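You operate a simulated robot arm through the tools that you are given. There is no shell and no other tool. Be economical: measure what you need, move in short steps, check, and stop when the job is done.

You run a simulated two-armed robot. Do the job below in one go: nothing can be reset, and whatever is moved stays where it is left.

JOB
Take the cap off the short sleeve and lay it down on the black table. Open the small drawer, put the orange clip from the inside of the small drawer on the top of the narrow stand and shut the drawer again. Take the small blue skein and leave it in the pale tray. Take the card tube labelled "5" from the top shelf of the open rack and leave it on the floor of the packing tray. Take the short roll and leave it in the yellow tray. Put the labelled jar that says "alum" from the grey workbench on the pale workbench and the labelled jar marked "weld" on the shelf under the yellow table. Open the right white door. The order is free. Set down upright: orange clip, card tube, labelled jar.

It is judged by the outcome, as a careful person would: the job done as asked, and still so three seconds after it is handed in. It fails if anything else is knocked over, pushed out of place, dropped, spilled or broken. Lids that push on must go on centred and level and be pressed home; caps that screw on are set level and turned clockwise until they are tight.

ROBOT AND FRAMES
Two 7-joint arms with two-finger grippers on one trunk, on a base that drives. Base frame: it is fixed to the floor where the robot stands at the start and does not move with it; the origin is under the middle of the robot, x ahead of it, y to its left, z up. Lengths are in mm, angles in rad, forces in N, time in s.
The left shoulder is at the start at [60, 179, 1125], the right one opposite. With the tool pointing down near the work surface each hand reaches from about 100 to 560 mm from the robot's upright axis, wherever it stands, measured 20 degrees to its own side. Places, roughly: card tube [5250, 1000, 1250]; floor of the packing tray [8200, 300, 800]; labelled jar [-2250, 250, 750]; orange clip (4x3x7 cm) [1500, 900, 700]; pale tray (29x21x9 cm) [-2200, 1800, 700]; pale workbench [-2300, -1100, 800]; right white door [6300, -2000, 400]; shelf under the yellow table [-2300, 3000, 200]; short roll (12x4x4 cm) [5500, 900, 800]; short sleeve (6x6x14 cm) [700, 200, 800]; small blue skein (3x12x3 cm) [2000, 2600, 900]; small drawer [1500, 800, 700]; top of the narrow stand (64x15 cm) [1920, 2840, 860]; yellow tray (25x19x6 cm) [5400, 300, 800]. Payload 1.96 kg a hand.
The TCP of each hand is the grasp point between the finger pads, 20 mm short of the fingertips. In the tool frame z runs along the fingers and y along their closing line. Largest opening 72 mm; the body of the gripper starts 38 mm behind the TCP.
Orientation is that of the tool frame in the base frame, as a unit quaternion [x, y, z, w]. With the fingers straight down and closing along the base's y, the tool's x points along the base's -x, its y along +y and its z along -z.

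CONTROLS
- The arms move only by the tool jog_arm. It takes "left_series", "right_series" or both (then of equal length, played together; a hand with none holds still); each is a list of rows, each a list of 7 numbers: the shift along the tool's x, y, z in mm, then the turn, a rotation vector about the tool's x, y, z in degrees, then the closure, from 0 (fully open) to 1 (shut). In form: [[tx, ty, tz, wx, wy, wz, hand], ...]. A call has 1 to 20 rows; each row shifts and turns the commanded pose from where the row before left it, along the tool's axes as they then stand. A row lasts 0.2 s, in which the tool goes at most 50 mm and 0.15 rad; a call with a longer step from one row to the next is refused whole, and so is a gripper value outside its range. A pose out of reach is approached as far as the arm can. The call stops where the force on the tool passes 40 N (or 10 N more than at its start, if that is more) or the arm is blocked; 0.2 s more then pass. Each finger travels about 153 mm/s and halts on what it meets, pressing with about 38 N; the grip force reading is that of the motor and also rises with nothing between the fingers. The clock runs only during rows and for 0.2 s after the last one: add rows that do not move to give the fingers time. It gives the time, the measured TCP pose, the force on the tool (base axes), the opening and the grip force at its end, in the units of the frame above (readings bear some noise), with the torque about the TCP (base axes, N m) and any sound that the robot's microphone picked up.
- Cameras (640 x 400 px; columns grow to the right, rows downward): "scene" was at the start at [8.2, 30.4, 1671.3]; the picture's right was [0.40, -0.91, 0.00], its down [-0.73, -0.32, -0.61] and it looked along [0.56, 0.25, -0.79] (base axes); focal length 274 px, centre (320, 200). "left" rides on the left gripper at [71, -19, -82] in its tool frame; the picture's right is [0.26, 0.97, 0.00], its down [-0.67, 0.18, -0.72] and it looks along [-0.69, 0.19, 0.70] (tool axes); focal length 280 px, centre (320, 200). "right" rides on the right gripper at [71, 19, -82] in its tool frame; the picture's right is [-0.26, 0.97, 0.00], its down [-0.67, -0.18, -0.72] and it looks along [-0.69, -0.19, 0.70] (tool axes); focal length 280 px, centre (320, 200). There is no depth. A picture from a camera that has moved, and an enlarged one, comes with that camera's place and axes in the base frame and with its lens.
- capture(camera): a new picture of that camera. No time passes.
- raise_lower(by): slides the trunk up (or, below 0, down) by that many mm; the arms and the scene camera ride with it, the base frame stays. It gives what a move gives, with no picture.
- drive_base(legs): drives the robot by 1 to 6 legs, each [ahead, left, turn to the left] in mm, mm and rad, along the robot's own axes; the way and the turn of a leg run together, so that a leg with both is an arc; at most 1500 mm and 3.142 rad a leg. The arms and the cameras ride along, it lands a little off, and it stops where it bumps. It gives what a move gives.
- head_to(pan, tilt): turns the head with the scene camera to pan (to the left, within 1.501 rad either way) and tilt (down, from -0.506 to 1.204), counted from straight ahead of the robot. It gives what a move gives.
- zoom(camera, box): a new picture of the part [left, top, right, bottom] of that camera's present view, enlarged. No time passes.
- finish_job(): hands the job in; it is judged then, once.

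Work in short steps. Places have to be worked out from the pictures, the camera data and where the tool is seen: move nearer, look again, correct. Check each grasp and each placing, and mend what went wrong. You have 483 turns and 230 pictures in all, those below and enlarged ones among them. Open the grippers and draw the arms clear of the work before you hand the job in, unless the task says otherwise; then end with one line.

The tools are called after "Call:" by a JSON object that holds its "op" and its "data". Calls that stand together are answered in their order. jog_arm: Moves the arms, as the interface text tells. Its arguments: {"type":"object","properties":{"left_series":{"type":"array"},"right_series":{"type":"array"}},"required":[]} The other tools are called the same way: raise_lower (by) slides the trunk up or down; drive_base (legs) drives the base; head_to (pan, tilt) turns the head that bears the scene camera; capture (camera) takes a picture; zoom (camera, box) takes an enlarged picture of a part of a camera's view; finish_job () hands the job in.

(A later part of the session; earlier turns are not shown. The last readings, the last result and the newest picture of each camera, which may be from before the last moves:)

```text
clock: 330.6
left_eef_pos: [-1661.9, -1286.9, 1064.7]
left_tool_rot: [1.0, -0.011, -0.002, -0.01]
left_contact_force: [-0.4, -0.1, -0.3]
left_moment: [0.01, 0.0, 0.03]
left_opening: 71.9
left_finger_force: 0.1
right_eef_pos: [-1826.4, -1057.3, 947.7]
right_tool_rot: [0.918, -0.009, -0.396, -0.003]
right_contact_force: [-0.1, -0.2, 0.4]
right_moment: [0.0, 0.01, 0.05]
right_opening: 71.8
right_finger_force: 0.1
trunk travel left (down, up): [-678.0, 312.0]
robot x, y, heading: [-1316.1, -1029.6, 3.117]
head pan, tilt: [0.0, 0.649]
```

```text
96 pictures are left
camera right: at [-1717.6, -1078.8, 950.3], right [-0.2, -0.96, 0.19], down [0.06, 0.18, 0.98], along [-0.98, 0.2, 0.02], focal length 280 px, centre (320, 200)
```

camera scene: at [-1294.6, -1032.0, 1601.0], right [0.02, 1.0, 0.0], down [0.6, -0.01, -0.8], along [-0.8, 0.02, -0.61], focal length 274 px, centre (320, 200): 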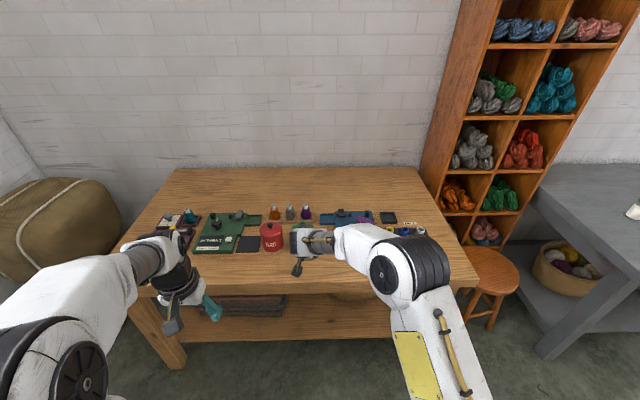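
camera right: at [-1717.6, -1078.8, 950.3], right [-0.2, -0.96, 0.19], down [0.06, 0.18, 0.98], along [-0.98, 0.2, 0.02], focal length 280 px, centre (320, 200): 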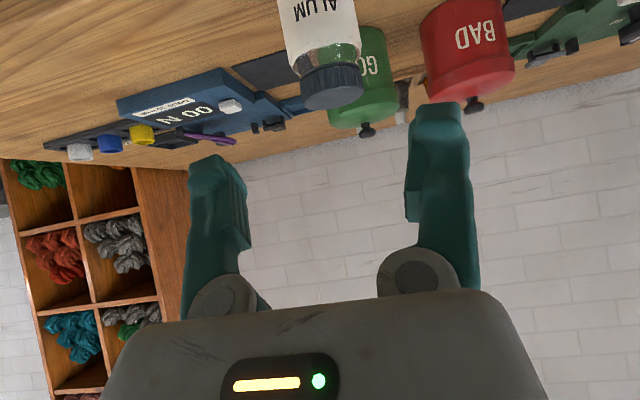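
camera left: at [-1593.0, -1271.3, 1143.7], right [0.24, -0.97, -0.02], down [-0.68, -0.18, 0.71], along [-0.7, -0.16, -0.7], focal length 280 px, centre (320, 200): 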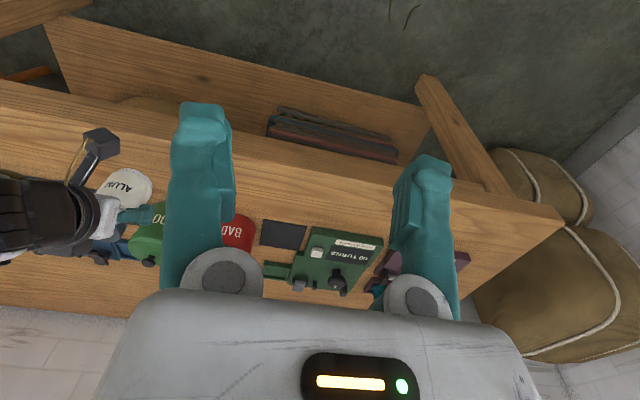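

ALUM stands upright on the pale workbench. Next is the east side: I level the right hand, turn round and drive east along the clear aisle.

Call:
{"op": "jog_arm", "data": {"right_series": [[-10, 0, -30, 0, 0, 0, 0], [0, 0, 0, 0, 7.6, 0, 0], [0, 0, 0, 0, 7.6, 0, 0], [0, 0, 0, 0, 7.6, 0, 0], [0, 0, 0, 0, 7.6, 0, 0], [0, 0, 0, 0, 7.6, 0, 0], [0, 0, 0, 0, 7.6, 0, 0], [20, 0, -40, 0, 0, 0, 0], [30, -20, -30, 0, 0, 0, 0], [40, -20, 0, 0, 0, 0, 0]]}}

Call:
{"op": "drive_base", "data": {"legs": [[-250, 0, 0], [0, 0, 1.583], [0, 0, 1.583], [1500, 0, 0], [1500, 0, 0], [1500, 0, 0]]}}

Call:
{"op": "head_to", "data": {"pan": 0.3, "tilt": 0.3}}

Call:
{"op": "capture", "data": {"camera": "scene"}}

```text
clock: 332.8
left_eef_pos: [-1663.7, -1287.5, 1064.5]
left_tool_rot: [1.0, -0.011, -0.002, -0.011]
left_contact_force: [1.0, 0.9, -0.3]
left_moment: [-0.02, 0.03, -0.03]
left_opening: 72.1
left_finger_force: 0.0
right_eef_pos: [-1717.2, -1022.3, 1043.9]
right_tool_rot: [1.0, -0.008, -0.009, 0.002]
right_contact_force: [0.1, 0.3, 1.1]
right_moment: [0.04, 0.03, 0.01]
right_opening: 71.8
right_finger_force: 0.1
trunk travel left (down, up): [-678.0, 312.0]
robot x, y, heading: [-1311.4, -1030.6, 3.116]
head pan, tilt: [0.0, 0.649]
```

```text
clock: 363.6
left_eef_pos: [3827.2, -749.5, 1064.4]
left_tool_rot: [-0.015, 1.0, -0.012, 0.001]
left_contact_force: [0.1, -0.9, 0.2]
left_moment: [0.0, 0.02, -0.02]
left_opening: 72.0
left_finger_force: 0.0
right_eef_pos: [3896.2, -1009.2, 1043.2]
right_tool_rot: [-0.02, 1.0, 0.0, 0.008]
right_contact_force: [0.9, 0.3, -0.2]
right_moment: [0.0, 0.01, -0.02]
right_opening: 72.1
right_finger_force: 0.1
trunk travel left (down, up): [-678.0, 312.0]
robot x, y, heading: [3487.8, -1021.6, 0.028]
head pan, tilt: [0.0, 0.649]
```

```text
clock: 364.5
left_eef_pos: [3826.8, -748.8, 1063.1]
left_tool_rot: [-0.016, 1.0, -0.011, 0.001]
left_contact_force: [0.9, -0.6, 0.4]
left_moment: [0.02, 0.0, 0.01]
left_opening: 72.0
left_finger_force: 0.1
right_eef_pos: [3897.6, -1010.0, 1043.7]
right_tool_rot: [-0.02, 1.0, 0.001, 0.008]
right_contact_force: [0.8, -0.1, -0.1]
right_moment: [0.01, -0.02, 0.01]
right_opening: 72.1
right_finger_force: 0.1
trunk travel left (down, up): [-678.0, 312.0]
robot x, y, heading: [3490.3, -1025.9, 0.032]
head pan, tilt: [0.3, 0.3]
```

```text
95 pictures are left
camera scene: at [3519.3, -995.0, 1632.7], right [0.32, -0.95, 0.0], down [-0.28, -0.1, -0.95], along [0.9, 0.31, -0.3], focal length 274 px, centre (320, 200)
```

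scene: 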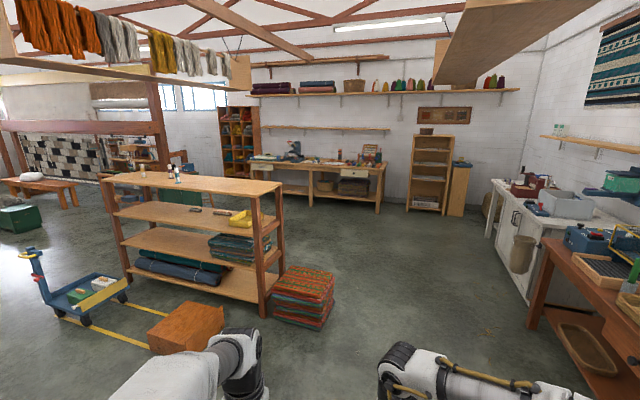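

The open rack is ahead on the left: tubes on its top shelf, rolls and a yellow tray on the second. I zoom in.

Call:
{"op": "zoom", "data": {"camera": "scene", "box": [95, 150, 295, 275]}}

Call:
{"op": "zoom", "data": {"camera": "scene", "box": [480, 150, 640, 310]}}

```text
3.20 times, centred on (195, 212) of scene
camera zoom: at [3519.3, -995.0, 1632.7], right [0.32, -0.95, 0.0], down [-0.28, -0.1, -0.95], along [0.9, 0.31, -0.3], focal length 878 px, centre (720, 160)
```

zoom: 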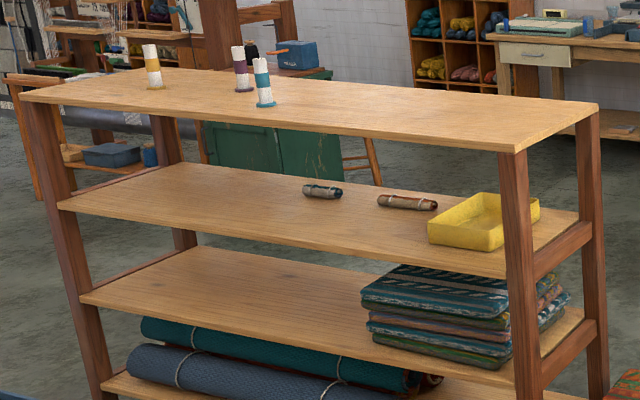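

```text
2.50 times, centred on (560, 230) of scene
camera zoom: at [3519.3, -995.0, 1632.7], right [0.32, -0.95, 0.0], down [-0.28, -0.1, -0.95], along [0.9, 0.31, -0.3], focal length 686 px, centre (-280, 125)
```

zoom: 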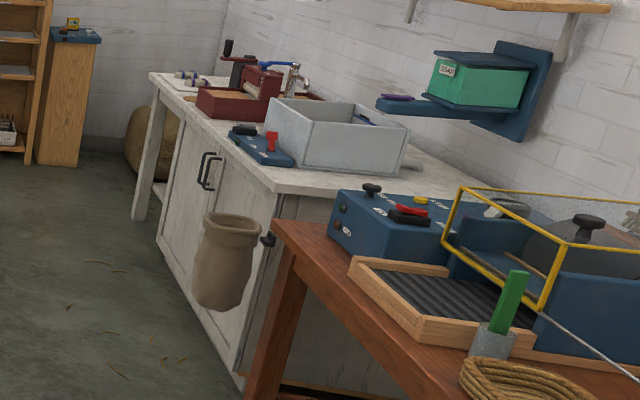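

The short roll should be the left, dark-teal one (≈12 cm). I drive closer to the rack to measure the shelves and read the tubes.

Call:
{"op": "drive_base", "data": {"legs": [[850, 0, 0], [0, 1000, 0], [0, 500, 0]]}}

Call:
{"op": "head_to", "data": {"pan": 0.15, "tilt": 0.35}}

Call:
{"op": "capture", "data": {"camera": "scene"}}

```text
clock: 376.3
left_eef_pos: [4638.1, 784.8, 1063.6]
left_tool_rot: [-0.017, 1.0, -0.011, 0.001]
left_contact_force: [-1.4, 0.0, 0.7]
left_moment: [-0.01, 0.0, -0.01]
left_opening: 72.3
left_finger_force: 0.1
right_eef_pos: [4708.1, 523.9, 1043.7]
right_tool_rot: [-0.021, 1.0, 0.001, 0.008]
right_contact_force: [-0.3, -0.7, 0.0]
right_moment: [-0.01, -0.01, -0.03]
right_opening: 72.1
right_finger_force: 0.1
trunk travel left (down, up): [-678.0, 312.0]
robot x, y, heading: [4302.1, 507.5, 0.028]
head pan, tilt: [0.3, 0.3]
```

```text
clock: 377.0
left_eef_pos: [4638.6, 785.2, 1064.3]
left_tool_rot: [-0.016, 1.0, -0.012, 0.001]
left_contact_force: [0.4, -0.2, 0.7]
left_moment: [0.01, -0.01, -0.01]
left_opening: 71.7
left_finger_force: 0.1
right_eef_pos: [4707.4, 524.6, 1043.1]
right_tool_rot: [-0.02, 1.0, 0.001, 0.008]
right_contact_force: [-0.2, -0.6, 1.0]
right_moment: [0.01, -0.03, 0.01]
right_opening: 71.9
right_finger_force: 0.1
trunk travel left (down, up): [-678.0, 312.0]
robot x, y, heading: [4304.1, 511.1, 0.032]
head pan, tilt: [0.15, 0.351]
```

```text
92 pictures are left
camera scene: at [4333.6, 524.7, 1628.1], right [0.18, -0.98, 0.0], down [-0.34, -0.06, -0.94], along [0.92, 0.17, -0.34], focal length 274 px, centre (320, 200)
```

scene: 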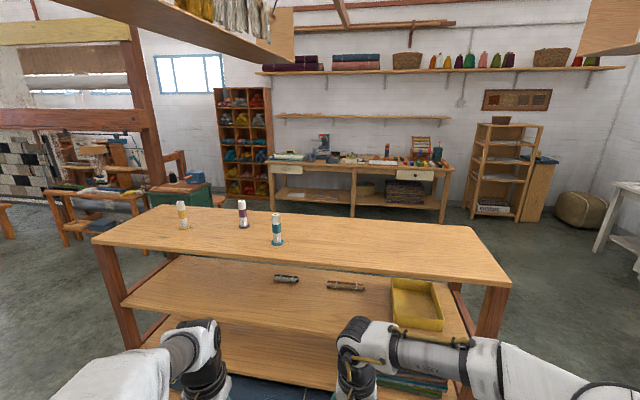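

Top shelf z≈1067 (rack x 5160–5600, y 60–1670), second shelf z≈800. I read the tube labels and check the floor in front for the orange box.

Call:
{"op": "zoom", "data": {"camera": "scene", "box": [160, 190, 300, 290]}}

Call:
{"op": "head_to", "data": {"pan": 0.15, "tilt": 1.0}}

Call:
{"op": "capture", "data": {"camera": "scene"}}

```text
4.00 times, centred on (230, 240) of scene
camera zoom: at [4333.6, 524.7, 1628.1], right [0.18, -0.98, 0.0], down [-0.34, -0.06, -0.94], along [0.92, 0.17, -0.34], focal length 1097 px, centre (680, 40)
```

zoom: 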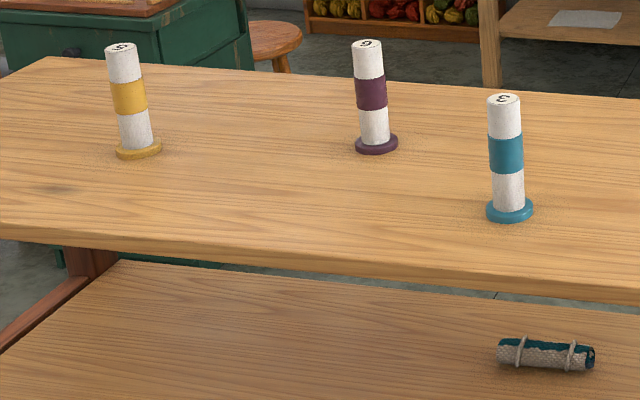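

```text
clock: 378.1
left_eef_pos: [4637.6, 784.3, 1063.5]
left_tool_rot: [-0.016, 1.0, -0.011, 0.001]
left_contact_force: [-0.2, -0.6, 0.4]
left_moment: [0.0, 0.01, 0.0]
left_opening: 72.1
left_finger_force: 0.1
right_eef_pos: [4708.9, 524.1, 1043.4]
right_tool_rot: [-0.02, 1.0, 0.001, 0.008]
right_contact_force: [0.0, -0.1, 0.2]
right_moment: [0.02, 0.02, 0.0]
right_opening: 71.7
right_finger_force: 0.0
trunk travel left (down, up): [-678.0, 312.0]
robot x, y, heading: [4300.5, 508.8, 0.028]
head pan, tilt: [0.15, 1.0]
```

```text
90 pictures are left
camera scene: at [4310.6, 520.2, 1573.3], right [0.18, -0.98, 0.0], down [-0.83, -0.15, -0.54], along [0.53, 0.1, -0.84], focal length 274 px, centre (320, 200)
```

scene: 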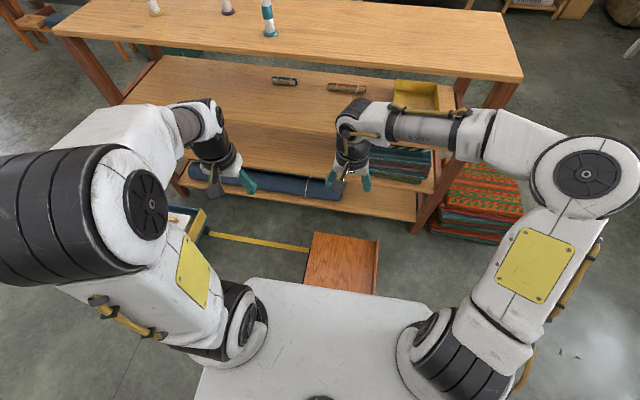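

The box is at about [4836, 512] and the cart beyond y≈1400, so the gap around y≈1010 lets me up to the rack. I raise the trunk, so the hands clear the tubes, and drive in.

Call:
{"op": "raise_lower", "data": {"by": 300}}

Call:
{"op": "drive_base", "data": {"legs": [[0, 500, -0.028], [500, 0, 0]]}}

Call:
{"op": "head_to", "data": {"pan": 0.1, "tilt": 0.85}}

Call:
{"op": "capture", "data": {"camera": "scene"}}

```text
clock: 381.1
left_eef_pos: [4638.0, 784.4, 1363.8]
left_tool_rot: [-0.017, 1.0, -0.011, 0.001]
left_contact_force: [-0.9, 0.6, -0.3]
left_moment: [0.03, -0.02, -0.01]
left_opening: 72.0
left_finger_force: 0.0
right_eef_pos: [4708.4, 522.0, 1343.3]
right_tool_rot: [-0.02, 1.0, 0.002, 0.008]
right_contact_force: [-0.2, -0.4, -0.4]
right_moment: [-0.02, 0.0, -0.01]
right_opening: 72.1
right_finger_force: 0.1
trunk travel left (down, up): [-978.0, 12.0]
robot x, y, heading: [4303.9, 509.5, 0.034]
head pan, tilt: [0.15, 1.0]
```

```text
clock: 386.5
left_eef_pos: [5121.4, 1293.1, 1363.8]
left_tool_rot: [-0.017, 1.0, -0.011, 0.002]
left_contact_force: [0.2, -0.6, 0.8]
left_moment: [0.0, -0.04, 0.01]
left_opening: 71.9
left_finger_force: 0.0
right_eef_pos: [5190.8, 1032.0, 1344.2]
right_tool_rot: [-0.02, 1.0, 0.001, 0.009]
right_contact_force: [-0.2, 0.1, 0.3]
right_moment: [-0.01, -0.02, -0.02]
right_opening: 72.0
right_finger_force: 0.0
trunk travel left (down, up): [-978.0, 12.0]
robot x, y, heading: [4790.8, 1017.7, 0.031]
head pan, tilt: [0.15, 1.0]
```

```text
clock: 387.2
left_eef_pos: [5122.6, 1293.6, 1364.2]
left_tool_rot: [-0.017, 1.0, -0.011, 0.001]
left_contact_force: [0.5, 0.2, -0.4]
left_moment: [0.0, 0.02, -0.01]
left_opening: 72.2
left_finger_force: 0.0
right_eef_pos: [5193.4, 1032.2, 1343.3]
right_tool_rot: [-0.02, 1.0, 0.001, 0.008]
right_contact_force: [0.4, -0.4, 0.0]
right_moment: [-0.02, 0.0, -0.05]
right_opening: 72.0
right_finger_force: 0.1
trunk travel left (down, up): [-978.0, 12.0]
robot x, y, heading: [4791.5, 1017.6, 0.026]
head pan, tilt: [0.099, 0.85]
```

```text
89 pictures are left
camera scene: at [4805.3, 1025.8, 1884.4], right [0.13, -0.99, 0.0], down [-0.75, -0.1, -0.66], along [0.65, 0.09, -0.75], focal length 274 px, centre (320, 200)
```

scene: 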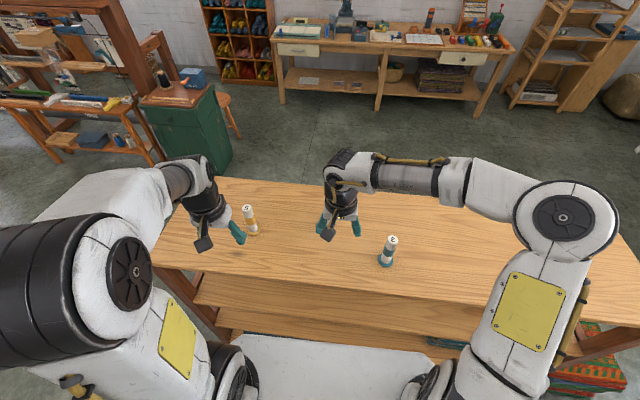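

Call:
{"op": "zoom", "data": {"camera": "scene", "box": [220, 180, 300, 250]}}

Call:
{"op": "zoom", "data": {"camera": "scene", "box": [350, 210, 430, 280]}}

Call:
{"op": "capture", "data": {"camera": "right"}}

```text
5.71 times, centred on (260, 215) of scene
camera zoom: at [4805.3, 1025.8, 1884.4], right [0.13, -0.99, 0.0], down [-0.75, -0.1, -0.66], along [0.65, 0.09, -0.75], focal length 1567 px, centre (663, 114)
```

zoom: 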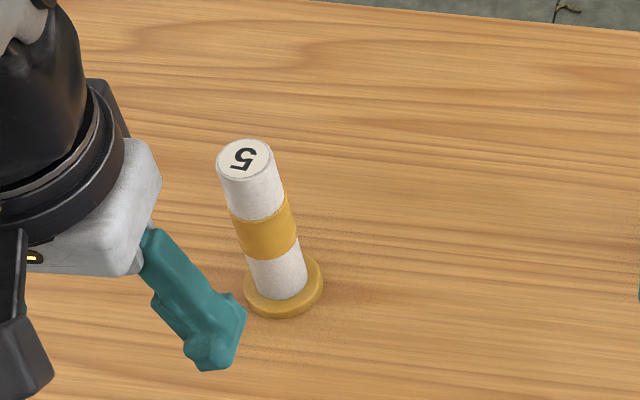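

```text
5.71 times, centred on (390, 245) of scene
camera zoom: at [4805.3, 1025.8, 1884.4], right [0.13, -0.99, 0.0], down [-0.75, -0.1, -0.66], along [0.65, 0.09, -0.75], focal length 1567 px, centre (-80, -57)
```

zoom: 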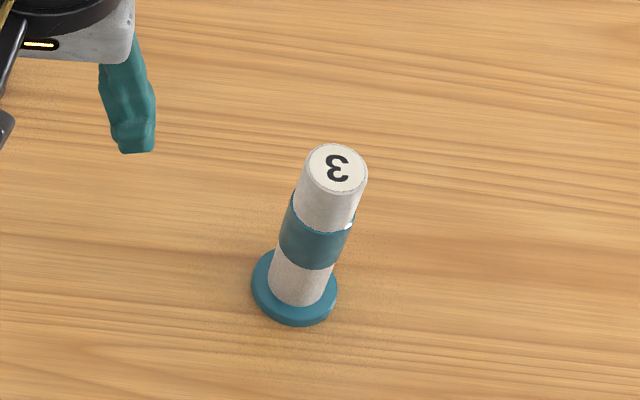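

```text
86 pictures are left
camera right: at [5120.2, 1047.5, 1422.7], right [0.22, 0.97, 0.01], down [0.67, -0.16, 0.73], along [0.71, -0.16, -0.69], focal length 280 px, centre (320, 200)
```

right: 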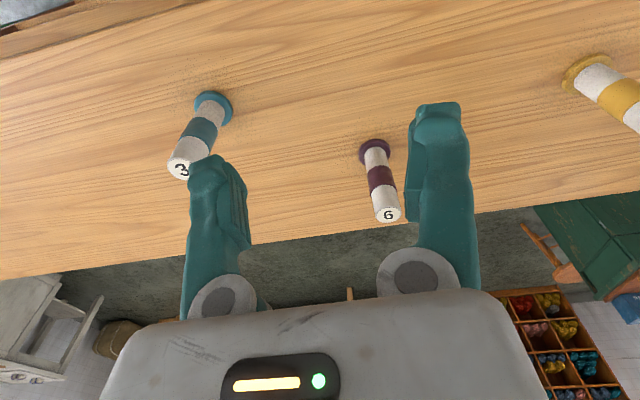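

The tubes read 3 (teal) and 6 (purple). I check the yellow one's label with the hand camera.

Call:
{"op": "zoom", "data": {"camera": "left", "box": [200, 40, 440, 190]}}

Call:
{"op": "zoom", "data": {"camera": "scene", "box": [235, 198, 265, 217]}}

```text
2.67 times, centred on (320, 115) of left
camera zoom: at [5052.1, 1273.9, 1443.8], right [-0.29, 0.96, -0.02], down [0.67, 0.22, 0.71], along [0.69, 0.19, -0.7], focal length 748 px, centre (320, 427)
```

zoom: 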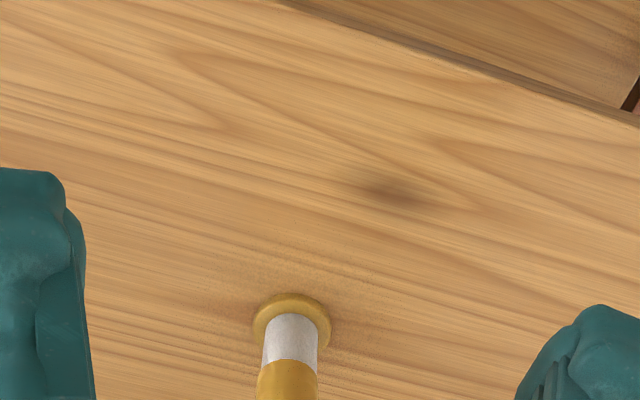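

```text
16.00 times, centred on (250, 208) of scene
camera zoom: at [4805.3, 1025.8, 1884.4], right [0.13, -0.99, 0.0], down [-0.75, -0.1, -0.66], along [0.65, 0.09, -0.75], focal length 4387 px, centre (1440, 80)
```

zoom: 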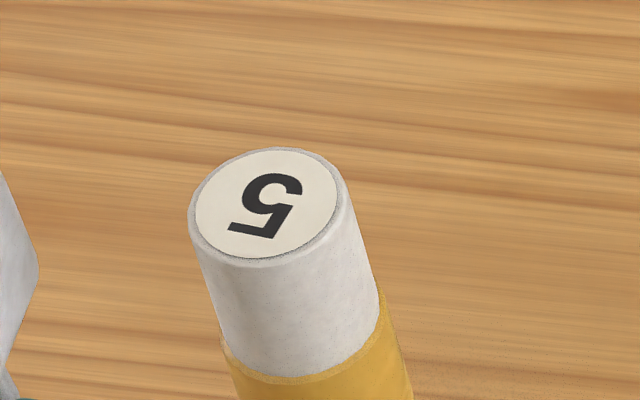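

Yellow is tube "5", at about [5339, 1338]. I take the short roll first with the left hand: I back off, tuck the right hand aside, lower the trunk and turn the left hand (camera side up) for a shallow approach under the top shelf.

Call:
{"op": "drive_base", "data": {"legs": [[-260, 0, 0]]}}

Call:
{"op": "jog_arm", "data": {"right_series": [[22, -31, -12, 0, 0, 0, 0], [22, -31, -12, 0, 0, 0, 0], [22, -31, -12, 0, 0, 0, 0], [22, -31, -12, 0, 0, 0, 0], [22, -31, -12, 0, 0, 0, 0], [22, -31, -12, 0, 0, 0, 0], [22, -31, -12, 0, 0, 0, 0]]}}

Call:
{"op": "jog_arm", "data": {"left_series": [[0, 0, 0, 0, 0, -8.3, 0], [0, 0, 0, 0, 0, -8.3, 0], [0, 0, 0, 0, 0, -8.3, 0], [0, 0, 0, 0, 0, -8.3, 0], [0, 0, 0, 0, 0, -8.3, 0], [0, 0, 0, 0, 0, -8.3, 0], [0, 0, 0, 0, 0, -8.3, 0], [0, 0, 0, 0, 0, -8.3, 0], [0, 0, 0, 0, 0, -8.3, 0], [0, 0, 0, 0, 0, -8.3, 0], [0, 0, 0, 0, 0, -8.3, 0], [0, 0, 0, 0, 0, -8.3, 0], [0, 0, 0, 0, 0, -8.3, 0], [0, 0, 0, 0, 0, -8.3, 0], [0, 0, 0, 0, 0, -8.3, 0]]}}

Call:
{"op": "raise_lower", "data": {"by": -330}}

```text
clock: 389.1
left_eef_pos: [4869.3, 1284.8, 1362.4]
left_tool_rot: [-0.018, 1.0, -0.011, 0.0]
left_contact_force: [0.3, -0.7, 0.9]
left_moment: [0.0, 0.04, 0.01]
left_opening: 72.0
left_finger_force: 0.1
right_eef_pos: [4940.0, 1025.0, 1342.2]
right_tool_rot: [-0.022, 1.0, 0.001, 0.007]
right_contact_force: [0.1, 0.3, 0.2]
right_moment: [0.01, 0.04, 0.0]
right_opening: 72.1
right_finger_force: 0.0
trunk travel left (down, up): [-978.0, 12.0]
robot x, y, heading: [4533.3, 1008.9, 0.036]
head pan, tilt: [0.099, 0.85]
```

```text
clock: 390.7
left_eef_pos: [4865.5, 1284.7, 1363.9]
left_tool_rot: [-0.018, 1.0, -0.011, 0.001]
left_contact_force: [-0.3, -0.5, -0.4]
left_moment: [0.02, 0.02, 0.05]
left_opening: 72.0
left_finger_force: 0.1
right_eef_pos: [4790.2, 799.5, 1427.8]
right_tool_rot: [-0.021, 1.0, 0.002, 0.008]
right_contact_force: [-0.3, 0.0, -0.7]
right_moment: [0.02, 0.0, 0.01]
right_opening: 72.0
right_finger_force: 0.1
trunk travel left (down, up): [-978.0, 12.0]
robot x, y, heading: [4530.4, 1009.3, 0.037]
head pan, tilt: [0.099, 0.85]
```

```text
clock: 393.9
left_eef_pos: [4866.1, 1286.7, 1363.1]
left_tool_rot: [0.894, -0.448, 0.007, 0.009]
left_contact_force: [0.2, 0.4, -0.3]
left_moment: [-0.01, 0.01, 0.02]
left_opening: 72.2
left_finger_force: 0.1
right_eef_pos: [4790.8, 802.6, 1426.1]
right_tool_rot: [-0.021, 1.0, 0.001, 0.007]
right_contact_force: [0.5, 0.0, -0.3]
right_moment: [0.03, 0.01, 0.02]
right_opening: 72.0
right_finger_force: 0.0
trunk travel left (down, up): [-978.0, 12.0]
robot x, y, heading: [4531.4, 1006.4, 0.031]
head pan, tilt: [0.099, 0.85]
```

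```text
clock: 397.1
left_eef_pos: [4867.1, 1284.2, 1033.8]
left_tool_rot: [0.893, -0.449, 0.007, 0.01]
left_contact_force: [-0.2, -0.1, -0.1]
left_moment: [-0.03, -0.01, 0.02]
left_opening: 72.0
left_finger_force: 0.1
right_eef_pos: [4790.9, 802.4, 1096.4]
right_tool_rot: [-0.021, 1.0, 0.001, 0.008]
right_contact_force: [0.3, 0.2, -0.3]
right_moment: [0.0, 0.02, -0.01]
right_opening: 72.1
right_finger_force: 0.1
trunk travel left (down, up): [-648.0, 342.0]
robot x, y, heading: [4530.2, 1005.4, 0.04]
head pan, tilt: [0.099, 0.85]
```

The wrist accepts the flipped orientation. Now I pitch the left hand up to about 22° below horizontal.

Call:
{"op": "jog_arm", "data": {"left_series": [[0, 0, 0, 0, 8.5, 0, 0], [0, 0, 0, 0, 8.5, 0, 0], [0, 0, 0, 0, 8.5, 0, 0], [0, 0, 0, 0, 8.5, 0, 0], [0, 0, 0, 0, 8.5, 0, 0], [0, 0, 0, 0, 8.5, 0, 0], [0, 0, 0, 0, 8.5, 0, 0], [0, 0, 0, 0, 8.5, 0, 0]]}}

Call:
{"op": "capture", "data": {"camera": "scene"}}

Call:
{"op": "capture", "data": {"camera": "left"}}

```text
clock: 398.9
left_eef_pos: [4881.4, 1211.4, 1028.4]
left_tool_rot: [0.756, -0.375, 0.483, 0.233]
left_contact_force: [0.0, -0.8, 0.1]
left_moment: [0.01, 0.02, 0.01]
left_opening: 72.0
left_finger_force: 0.1
left hand out of reach, approached as far as the arm can: row 4, 7, 8
right_eef_pos: [4790.2, 801.7, 1096.6]
right_tool_rot: [-0.022, 1.0, 0.002, 0.009]
right_contact_force: [0.0, 0.0, 0.2]
right_moment: [-0.01, -0.05, -0.02]
right_opening: 71.9
right_finger_force: 0.0
trunk travel left (down, up): [-648.0, 342.0]
robot x, y, heading: [4529.2, 1006.1, 0.035]
head pan, tilt: [0.099, 0.85]
```

```text
83 pictures are left
camera scene: at [4548.7, 1016.7, 1554.4], right [0.13, -0.99, 0.0], down [-0.74, -0.1, -0.66], along [0.65, 0.09, -0.75], focal length 274 px, centre (320, 200)
```

scene: 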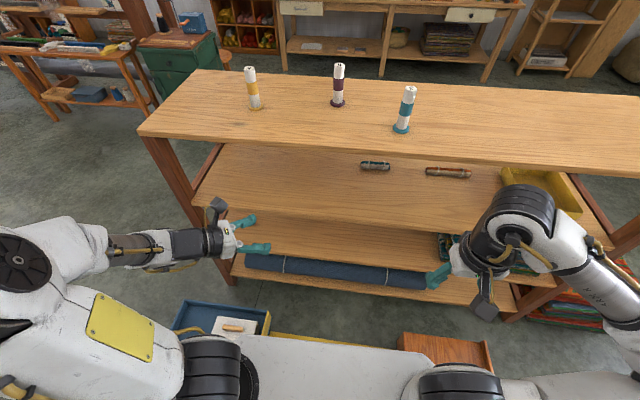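

```text
82 pictures are left
camera left: at [4868.5, 1257.3, 1125.7], right [-0.7, -0.68, 0.23], down [-0.71, 0.63, -0.31], along [0.07, -0.38, -0.92], focal length 280 px, centre (320, 200)
```

left: 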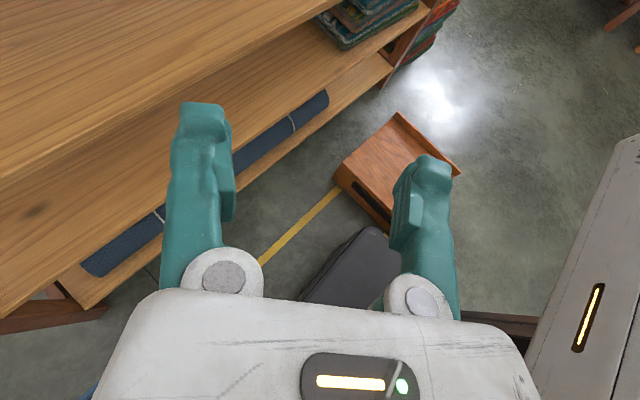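

The left hand is well posed now. I zoom on the roll to place it precisely.

Call:
{"op": "zoom", "data": {"camera": "scene", "box": [330, 130, 490, 230]}}

```text
4.00 times, centred on (410, 180) of scene
camera zoom: at [4548.7, 1016.7, 1554.4], right [0.13, -0.99, 0.0], down [-0.74, -0.1, -0.66], along [0.65, 0.09, -0.75], focal length 1097 px, centre (-40, 280)
```

zoom: 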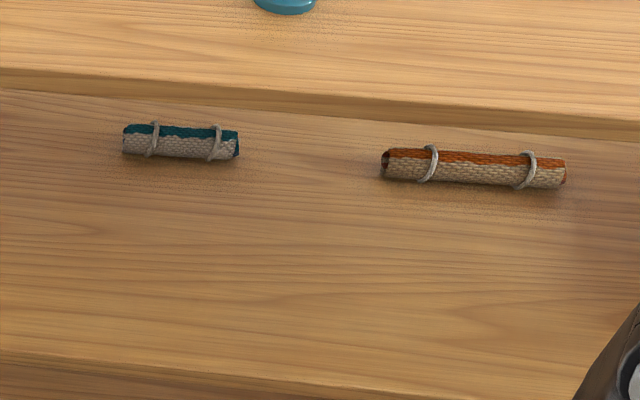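

The roll runs from about [5391, 968] to [5402, 853] on the second shelf. I lower the trunk further, then drive in with the left hand just below the top shelf.

Call:
{"op": "raise_lower", "data": {"by": -125}}

Call:
{"op": "drive_base", "data": {"legs": [[300, 0, -0.035]]}}

Call:
{"op": "capture", "data": {"camera": "left"}}

Call:
{"op": "capture", "data": {"camera": "scene"}}

```text
clock: 400.5
left_eef_pos: [4881.8, 1210.7, 903.5]
left_tool_rot: [0.755, -0.376, 0.483, 0.235]
left_contact_force: [-0.3, -0.2, -0.2]
left_moment: [0.01, 0.01, 0.0]
left_opening: 72.0
left_finger_force: 0.1
right_eef_pos: [4792.0, 801.8, 971.4]
right_tool_rot: [-0.022, 1.0, 0.001, 0.009]
right_contact_force: [0.9, -0.2, -0.7]
right_moment: [0.0, -0.03, -0.02]
right_opening: 72.2
right_finger_force: 0.0
trunk travel left (down, up): [-523.0, 467.0]
robot x, y, heading: [4533.2, 1008.6, 0.033]
head pan, tilt: [0.099, 0.85]
```

```text
clock: 402.5
left_eef_pos: [5186.5, 1204.0, 902.0]
left_tool_rot: [0.749, -0.39, 0.477, 0.243]
left_contact_force: [0.2, -0.9, 0.0]
left_moment: [-0.01, 0.0, 0.0]
left_opening: 72.0
left_finger_force: 0.0
right_eef_pos: [5083.0, 798.3, 971.2]
right_tool_rot: [-0.004, 1.0, 0.001, 0.007]
right_contact_force: [0.1, -0.4, -0.8]
right_moment: [0.02, 0.02, -0.03]
right_opening: 72.2
right_finger_force: 0.0
trunk travel left (down, up): [-523.0, 467.0]
robot x, y, heading: [4828.1, 1013.0, -0.002]
head pan, tilt: [0.099, 0.85]
```

```text
80 pictures are left
camera left: at [5176.3, 1250.6, 1000.3], right [-0.72, -0.65, 0.23], down [-0.69, 0.66, -0.31], along [0.05, -0.38, -0.92], focal length 280 px, centre (320, 200)
```

left: 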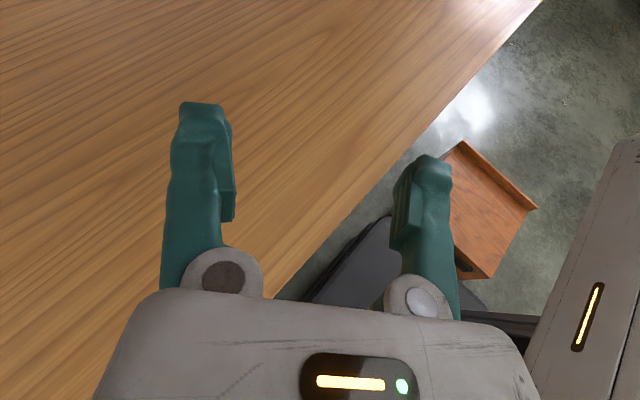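

```text
79 pictures are left
camera scene: at [4848.4, 1021.8, 1429.4], right [0.1, -1.0, 0.0], down [-0.75, -0.07, -0.66], along [0.66, 0.07, -0.75], focal length 274 px, centre (320, 200)
```

scene: 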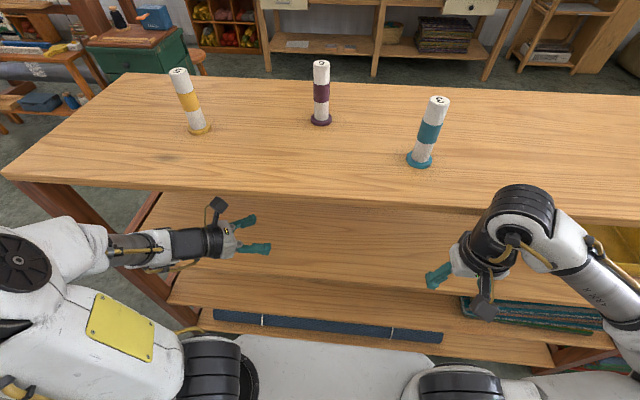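

The entry is clear. I advance the left hand diagonally under the top shelf toward a pre-grasp point near the roll's near end.

Call:
{"op": "jog_arm", "data": {"left_series": [[11.9, -2.6, 41.5, 0, 0, 0, 0], [11.9, -2.6, 41.5, 0, 0, 0, 0], [11.9, -2.6, 41.5, 0, 0, 0, 0], [11.9, -2.6, 41.5, 0, 0, 0, 0], [11.9, -2.6, 41.5, 0, 0, 0, 0]]}}

Call:
{"op": "capture", "data": {"camera": "left"}}

```text
clock: 403.9
left_eef_pos: [5264.7, 1064.8, 908.5]
left_tool_rot: [0.76, -0.372, 0.472, 0.248]
left_contact_force: [-0.4, -0.7, -0.2]
left_moment: [0.03, -0.06, 0.04]
left_opening: 72.1
left_finger_force: 0.1
left hand out of reach, approached as far as the arm can: row 3, 4, 5
right_eef_pos: [5075.4, 808.3, 974.0]
right_tool_rot: [-0.009, 1.0, -0.001, 0.011]
right_contact_force: [-0.5, 0.7, -0.5]
right_moment: [0.02, -0.01, -0.01]
right_opening: 71.9
right_finger_force: 0.0
trunk travel left (down, up): [-523.0, 467.0]
robot x, y, heading: [4826.1, 1017.5, 0.007]
head pan, tilt: [0.099, 0.85]
stopped in row 5 (left hand): the arm was blocked; the commanded pose is now the measured one
```

```text
78 pictures are left
camera left: at [5255.2, 1114.5, 1006.3], right [-0.7, -0.67, 0.26], down [-0.72, 0.63, -0.29], along [0.03, -0.39, -0.92], focal length 280 px, centre (320, 200)
```

left: 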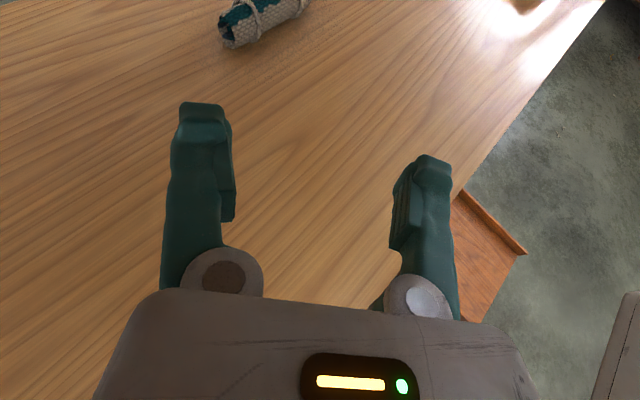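

Call:
{"op": "capture", "data": {"camera": "scene"}}

```text
77 pictures are left
camera scene: at [4837.1, 1032.9, 1430.0], right [0.11, -0.99, 0.01], down [-0.74, -0.08, -0.66], along [0.66, 0.07, -0.75], focal length 274 px, centre (320, 200)
```

scene: 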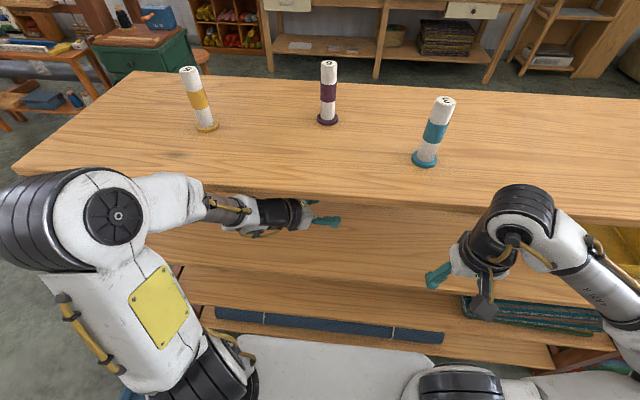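

The forearm is meeting the top shelf's front edge because the elbow is high. I back out, lower the trunk by 190 mm and raise the hand relative to it so the forearm comes in level.

Call:
{"op": "drive_base", "data": {"legs": [[-260, 0, 0]]}}

Call:
{"op": "raise_lower", "data": {"by": -190}}

Call:
{"op": "jog_arm", "data": {"left_series": [[36, 0, -17, 0, 0, 0, 0], [36, 0, -17, 0, 0, 0, 0], [36, 0, -17, 0, 0, 0, 0], [27, 0, -13, 0, 0, 0, 0]]}}

Call:
{"op": "capture", "data": {"camera": "scene"}}

```text
clock: 405.8
left_eef_pos: [5009.0, 1058.7, 910.2]
left_tool_rot: [0.759, -0.376, 0.472, 0.243]
left_contact_force: [0.0, -0.3, 0.3]
left_moment: [-0.03, 0.0, 0.05]
left_opening: 72.1
left_finger_force: 0.0
right_eef_pos: [4819.7, 802.4, 971.6]
right_tool_rot: [-0.012, 1.0, 0.001, 0.009]
right_contact_force: [-0.4, -1.1, 0.5]
right_moment: [-0.03, 0.02, 0.0]
right_opening: 71.9
right_finger_force: 0.1
trunk travel left (down, up): [-523.0, 467.0]
robot x, y, heading: [4567.7, 1013.5, 0.014]
head pan, tilt: [0.099, 0.85]
```

```text
clock: 407.9
left_eef_pos: [5010.4, 1058.7, 719.5]
left_tool_rot: [0.76, -0.376, 0.472, 0.243]
left_contact_force: [-0.5, -0.1, 1.4]
left_moment: [0.0, 0.01, -0.02]
left_opening: 71.9
left_finger_force: 0.1
right_eef_pos: [4821.7, 800.6, 780.7]
right_tool_rot: [-0.011, 1.0, 0.001, 0.007]
right_contact_force: [-0.7, 0.1, 0.4]
right_moment: [-0.01, 0.0, 0.01]
right_opening: 71.8
right_finger_force: 0.0
trunk travel left (down, up): [-333.0, 657.0]
robot x, y, heading: [4562.0, 1012.3, 0.017]
head pan, tilt: [0.099, 0.85]
```

```text
clock: 408.9
left_eef_pos: [5014.0, 1056.8, 869.6]
left_tool_rot: [0.761, -0.376, 0.471, 0.242]
left_contact_force: [-0.3, 1.3, -0.2]
left_moment: [-0.04, -0.01, 0.02]
left_opening: 71.9
left_finger_force: 0.0
right_eef_pos: [4820.9, 801.3, 781.3]
right_tool_rot: [-0.011, 1.0, 0.0, 0.008]
right_contact_force: [0.0, -0.7, 0.2]
right_moment: [0.0, 0.0, -0.01]
right_opening: 72.0
right_finger_force: 0.1
trunk travel left (down, up): [-333.0, 657.0]
robot x, y, heading: [4563.6, 1011.3, 0.015]
head pan, tilt: [0.099, 0.85]
```

```text
76 pictures are left
camera scene: at [4583.1, 1021.1, 1239.4], right [0.11, -0.99, 0.0], down [-0.75, -0.08, -0.66], along [0.66, 0.07, -0.75], focal length 274 px, centre (320, 200)
```

scene: 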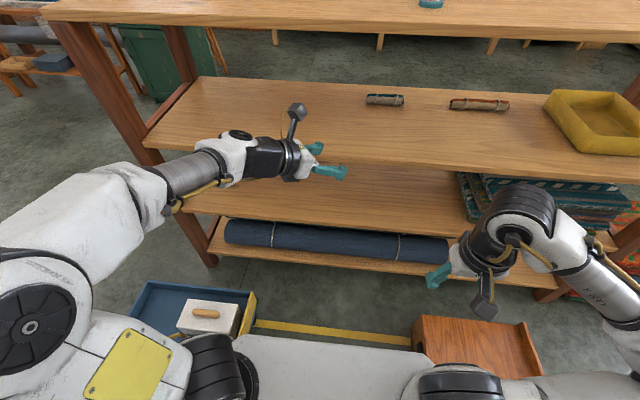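

The forearm is now level. I pull the right hand back a little so it won't touch the rack, then drive in.

Call:
{"op": "jog_arm", "data": {"right_series": [[30, -20, 0, 0, 0, 0, 0], [30, -20, 0, 0, 0, 0, 0]]}}

Call:
{"op": "drive_base", "data": {"legs": [[265, 0, 0]]}}

Call:
{"op": "capture", "data": {"camera": "left"}}

Call:
{"op": "capture", "data": {"camera": "scene"}}

```text
clock: 409.5
left_eef_pos: [5013.8, 1056.9, 870.2]
left_tool_rot: [0.76, -0.376, 0.472, 0.242]
left_contact_force: [0.4, 0.0, -0.8]
left_moment: [-0.02, 0.02, -0.02]
left_opening: 71.9
left_finger_force: 0.1
right_eef_pos: [4762.1, 758.7, 780.2]
right_tool_rot: [-0.012, 1.0, 0.001, 0.007]
right_contact_force: [-0.5, 0.1, -0.8]
right_moment: [0.01, -0.02, 0.04]
right_opening: 72.1
right_finger_force: 0.1
trunk travel left (down, up): [-333.0, 657.0]
robot x, y, heading: [4568.4, 1013.3, 0.013]
head pan, tilt: [0.099, 0.85]
```

```text
clock: 411.3
left_eef_pos: [5273.0, 1064.6, 870.1]
left_tool_rot: [0.761, -0.373, 0.472, 0.242]
left_contact_force: [0.4, -1.3, 0.0]
left_moment: [0.01, 0.03, -0.02]
left_opening: 72.0
left_finger_force: 0.0
right_eef_pos: [5024.3, 763.4, 782.1]
right_tool_rot: [-0.014, 1.0, 0.002, 0.007]
right_contact_force: [0.3, 0.1, -0.4]
right_moment: [-0.02, 0.02, -0.01]
right_opening: 72.3
right_finger_force: 0.0
trunk travel left (down, up): [-333.0, 657.0]
robot x, y, heading: [4825.8, 1016.5, 0.017]
head pan, tilt: [0.099, 0.85]
```

```text
75 pictures are left
camera left: at [5263.3, 1111.0, 967.1], right [-0.7, -0.67, 0.25], down [-0.72, 0.63, -0.29], along [0.04, -0.38, -0.92], focal length 280 px, centre (320, 200)
```

left: 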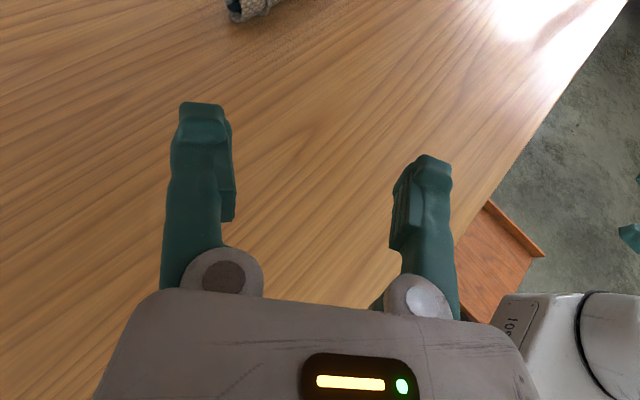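

```text
74 pictures are left
camera scene: at [4843.5, 1025.3, 1239.4], right [0.12, -0.99, 0.0], down [-0.75, -0.09, -0.66], along [0.66, 0.08, -0.75], focal length 274 px, centre (320, 200)
```

scene: 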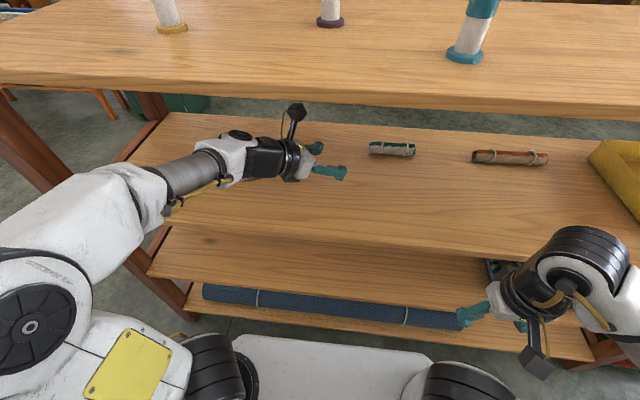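

Call:
{"op": "jog_arm", "data": {"left_series": [[11.5, -7.8, 29, 0, 0, 0, 0], [11.5, -7.8, 29, 0, 0, 0, 0]]}}

Call:
{"op": "capture", "data": {"camera": "left"}}

Call:
{"op": "zoom", "data": {"camera": "scene", "box": [270, 90, 470, 215]}}

```text
clock: 411.9
left_eef_pos: [5323.4, 1024.3, 866.7]
left_tool_rot: [0.761, -0.373, 0.473, 0.241]
left_contact_force: [-0.5, 0.0, -1.1]
left_moment: [0.0, -0.02, 0.0]
left_opening: 71.8
left_finger_force: 0.1
right_eef_pos: [5023.4, 763.5, 780.0]
right_tool_rot: [-0.013, 1.0, 0.002, 0.008]
right_contact_force: [0.8, 0.0, 0.4]
right_moment: [-0.01, 0.02, 0.0]
right_opening: 72.3
right_finger_force: 0.1
trunk travel left (down, up): [-333.0, 657.0]
robot x, y, heading: [4827.5, 1018.6, 0.018]
head pan, tilt: [0.099, 0.85]
```

```text
73 pictures are left
camera left: at [5312.1, 1070.9, 963.8], right [-0.7, -0.67, 0.25], down [-0.72, 0.63, -0.29], along [0.04, -0.38, -0.92], focal length 280 px, centre (320, 200)
```

left: 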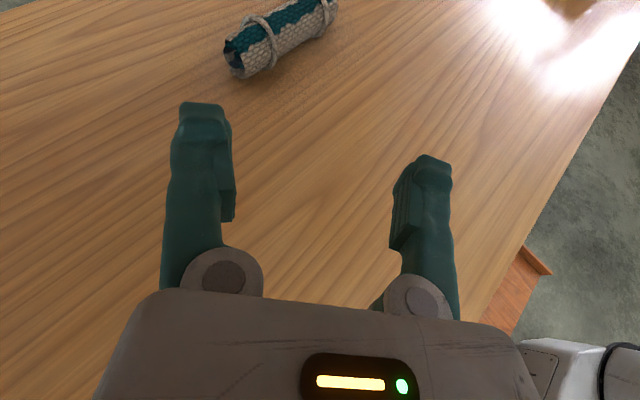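

```text
3.20 times, centred on (370, 152) of scene
camera zoom: at [4843.3, 1025.0, 1239.4], right [0.12, -0.99, 0.0], down [-0.75, -0.09, -0.66], along [0.66, 0.08, -0.75], focal length 878 px, centre (160, 352)
```

zoom: 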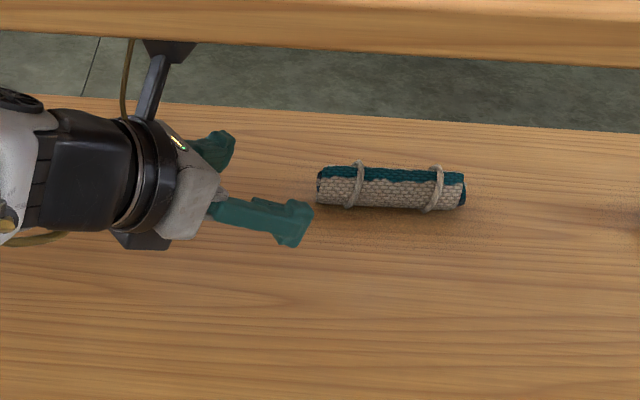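

Intersecting both views puts the roll lower and farther than I assumed: from [5445, 966] to [5448, 846], centre z≈779. I move to a pre-grasp for that.

Call:
{"op": "jog_arm", "data": {"left_series": [[-3.9, -15.3, 32, 0, 0, 0, 0], [-3.9, -15.3, 32, 0, 0, 0, 0], [-3.9, -15.3, 32, 0, 0, 0, 0]]}}

Call:
{"op": "capture", "data": {"camera": "left"}}

Call:
{"op": "zoom", "data": {"camera": "scene", "box": [270, 90, 470, 215]}}

```text
clock: 412.7
left_eef_pos: [5408.9, 987.1, 812.9]
left_tool_rot: [0.761, -0.373, 0.473, 0.241]
left_contact_force: [0.0, -0.2, -0.2]
left_moment: [-0.01, -0.04, 0.02]
left_opening: 72.1
left_finger_force: 0.1
right_eef_pos: [5023.8, 764.2, 780.0]
right_tool_rot: [-0.014, 1.0, 0.003, 0.007]
right_contact_force: [0.0, 0.4, -0.5]
right_moment: [0.03, 0.03, -0.02]
right_opening: 71.6
right_finger_force: 0.1
trunk travel left (down, up): [-333.0, 657.0]
robot x, y, heading: [4826.8, 1018.0, 0.018]
head pan, tilt: [0.099, 0.85]
```

```text
71 pictures are left
camera left: at [5398.9, 1033.6, 910.1], right [-0.7, -0.67, 0.25], down [-0.72, 0.63, -0.29], along [0.04, -0.38, -0.92], focal length 280 px, centre (320, 200)
```

left: 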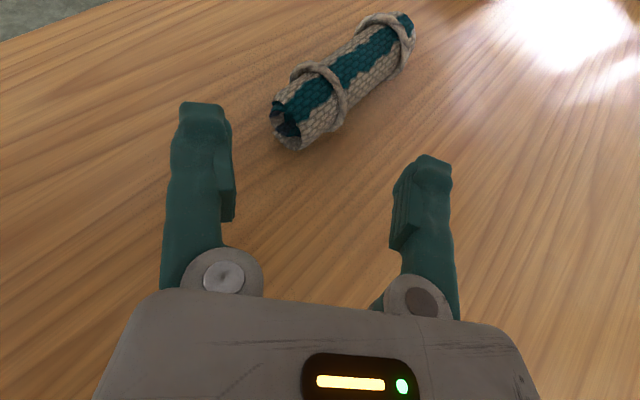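

```text
3.20 times, centred on (370, 152) of scene
camera zoom: at [4843.3, 1025.3, 1239.4], right [0.12, -0.99, 0.0], down [-0.75, -0.09, -0.66], along [0.66, 0.08, -0.75], focal length 878 px, centre (160, 352)
```

zoom: 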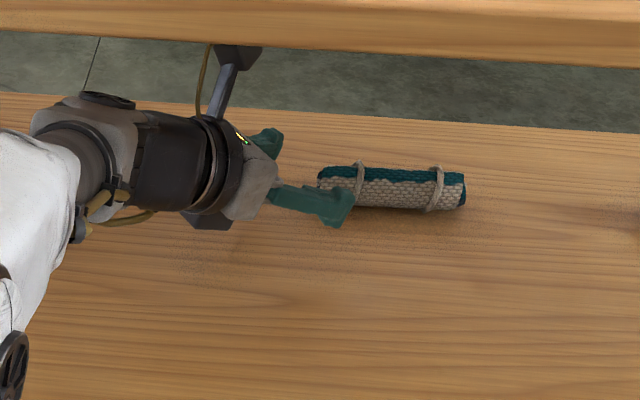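

The roll lies straight ahead along the tool axis. I advance with open fingers in steps.

Call:
{"op": "jog_arm", "data": {"left_series": [[0, 1, 25, 0, 0, 0, 0], [0, 1, 25, 0, 0, 0, 0]]}}

Call:
{"op": "capture", "data": {"camera": "left"}}

```text
clock: 413.3
left_eef_pos: [5433.2, 949.3, 790.8]
left_tool_rot: [0.761, -0.373, 0.473, 0.241]
left_contact_force: [-0.1, -0.3, -0.7]
left_moment: [0.0, -0.03, 0.01]
left_opening: 71.9
left_finger_force: 0.0
right_eef_pos: [5022.6, 763.0, 781.3]
right_tool_rot: [-0.015, 1.0, 0.001, 0.007]
right_contact_force: [-1.0, 0.1, -0.9]
right_moment: [0.0, -0.02, -0.01]
right_opening: 71.9
right_finger_force: 0.0
trunk travel left (down, up): [-333.0, 657.0]
robot x, y, heading: [4822.7, 1015.0, 0.018]
head pan, tilt: [0.099, 0.85]
```

```text
69 pictures are left
camera left: at [5422.8, 997.1, 887.8], right [-0.7, -0.67, 0.25], down [-0.72, 0.63, -0.29], along [0.04, -0.38, -0.92], focal length 280 px, centre (320, 200)
```

left: 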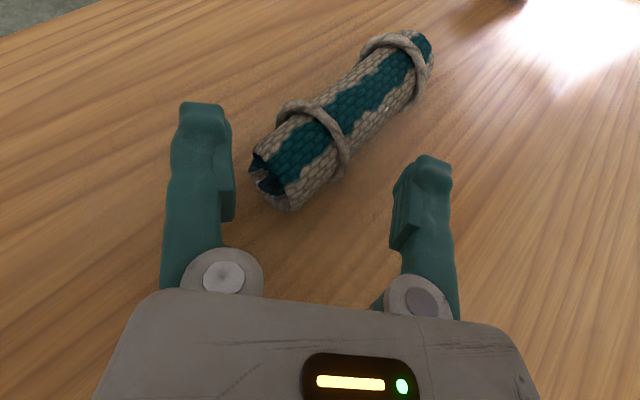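

Call:
{"op": "jog_arm", "data": {"left_series": [[0, -6, 6, 0, 0, 0, 0], [0, 0, 12, 0, 0, 0, 0], [0, 0, 0, 0, 0, 0, 0.3], [0, 0, 0, 0, 0, 0, 0.6], [0, 0, 0, 0, 0, 0, 1], [0, 0, 0, 0, 0, 0, 1]]}}

Call:
{"op": "capture", "data": {"camera": "left"}}

```text
clock: 414.7
left_eef_pos: [5448.4, 939.3, 784.9]
left_tool_rot: [0.761, -0.373, 0.473, 0.241]
left_contact_force: [0.7, -0.7, 0.4]
left_moment: [0.05, -0.02, 0.02]
left_opening: 34.7
left_finger_force: 38.1
right_eef_pos: [5023.6, 763.3, 781.5]
right_tool_rot: [-0.014, 1.0, 0.002, 0.009]
right_contact_force: [0.1, -1.2, 0.4]
right_moment: [0.01, 0.02, 0.01]
right_opening: 71.8
right_finger_force: 0.1
trunk travel left (down, up): [-333.0, 657.0]
robot x, y, heading: [4826.5, 1016.2, 0.017]
head pan, tilt: [0.099, 0.85]
```

```text
68 pictures are left
camera left: at [5437.9, 986.7, 880.7], right [-0.7, -0.67, 0.25], down [-0.72, 0.63, -0.29], along [0.04, -0.38, -0.92], focal length 280 px, centre (320, 200)
```

left: 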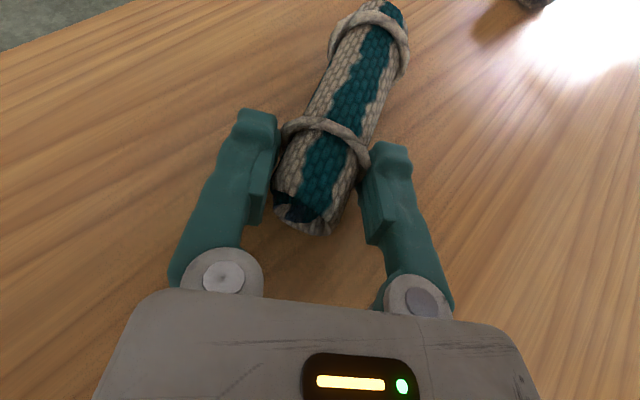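

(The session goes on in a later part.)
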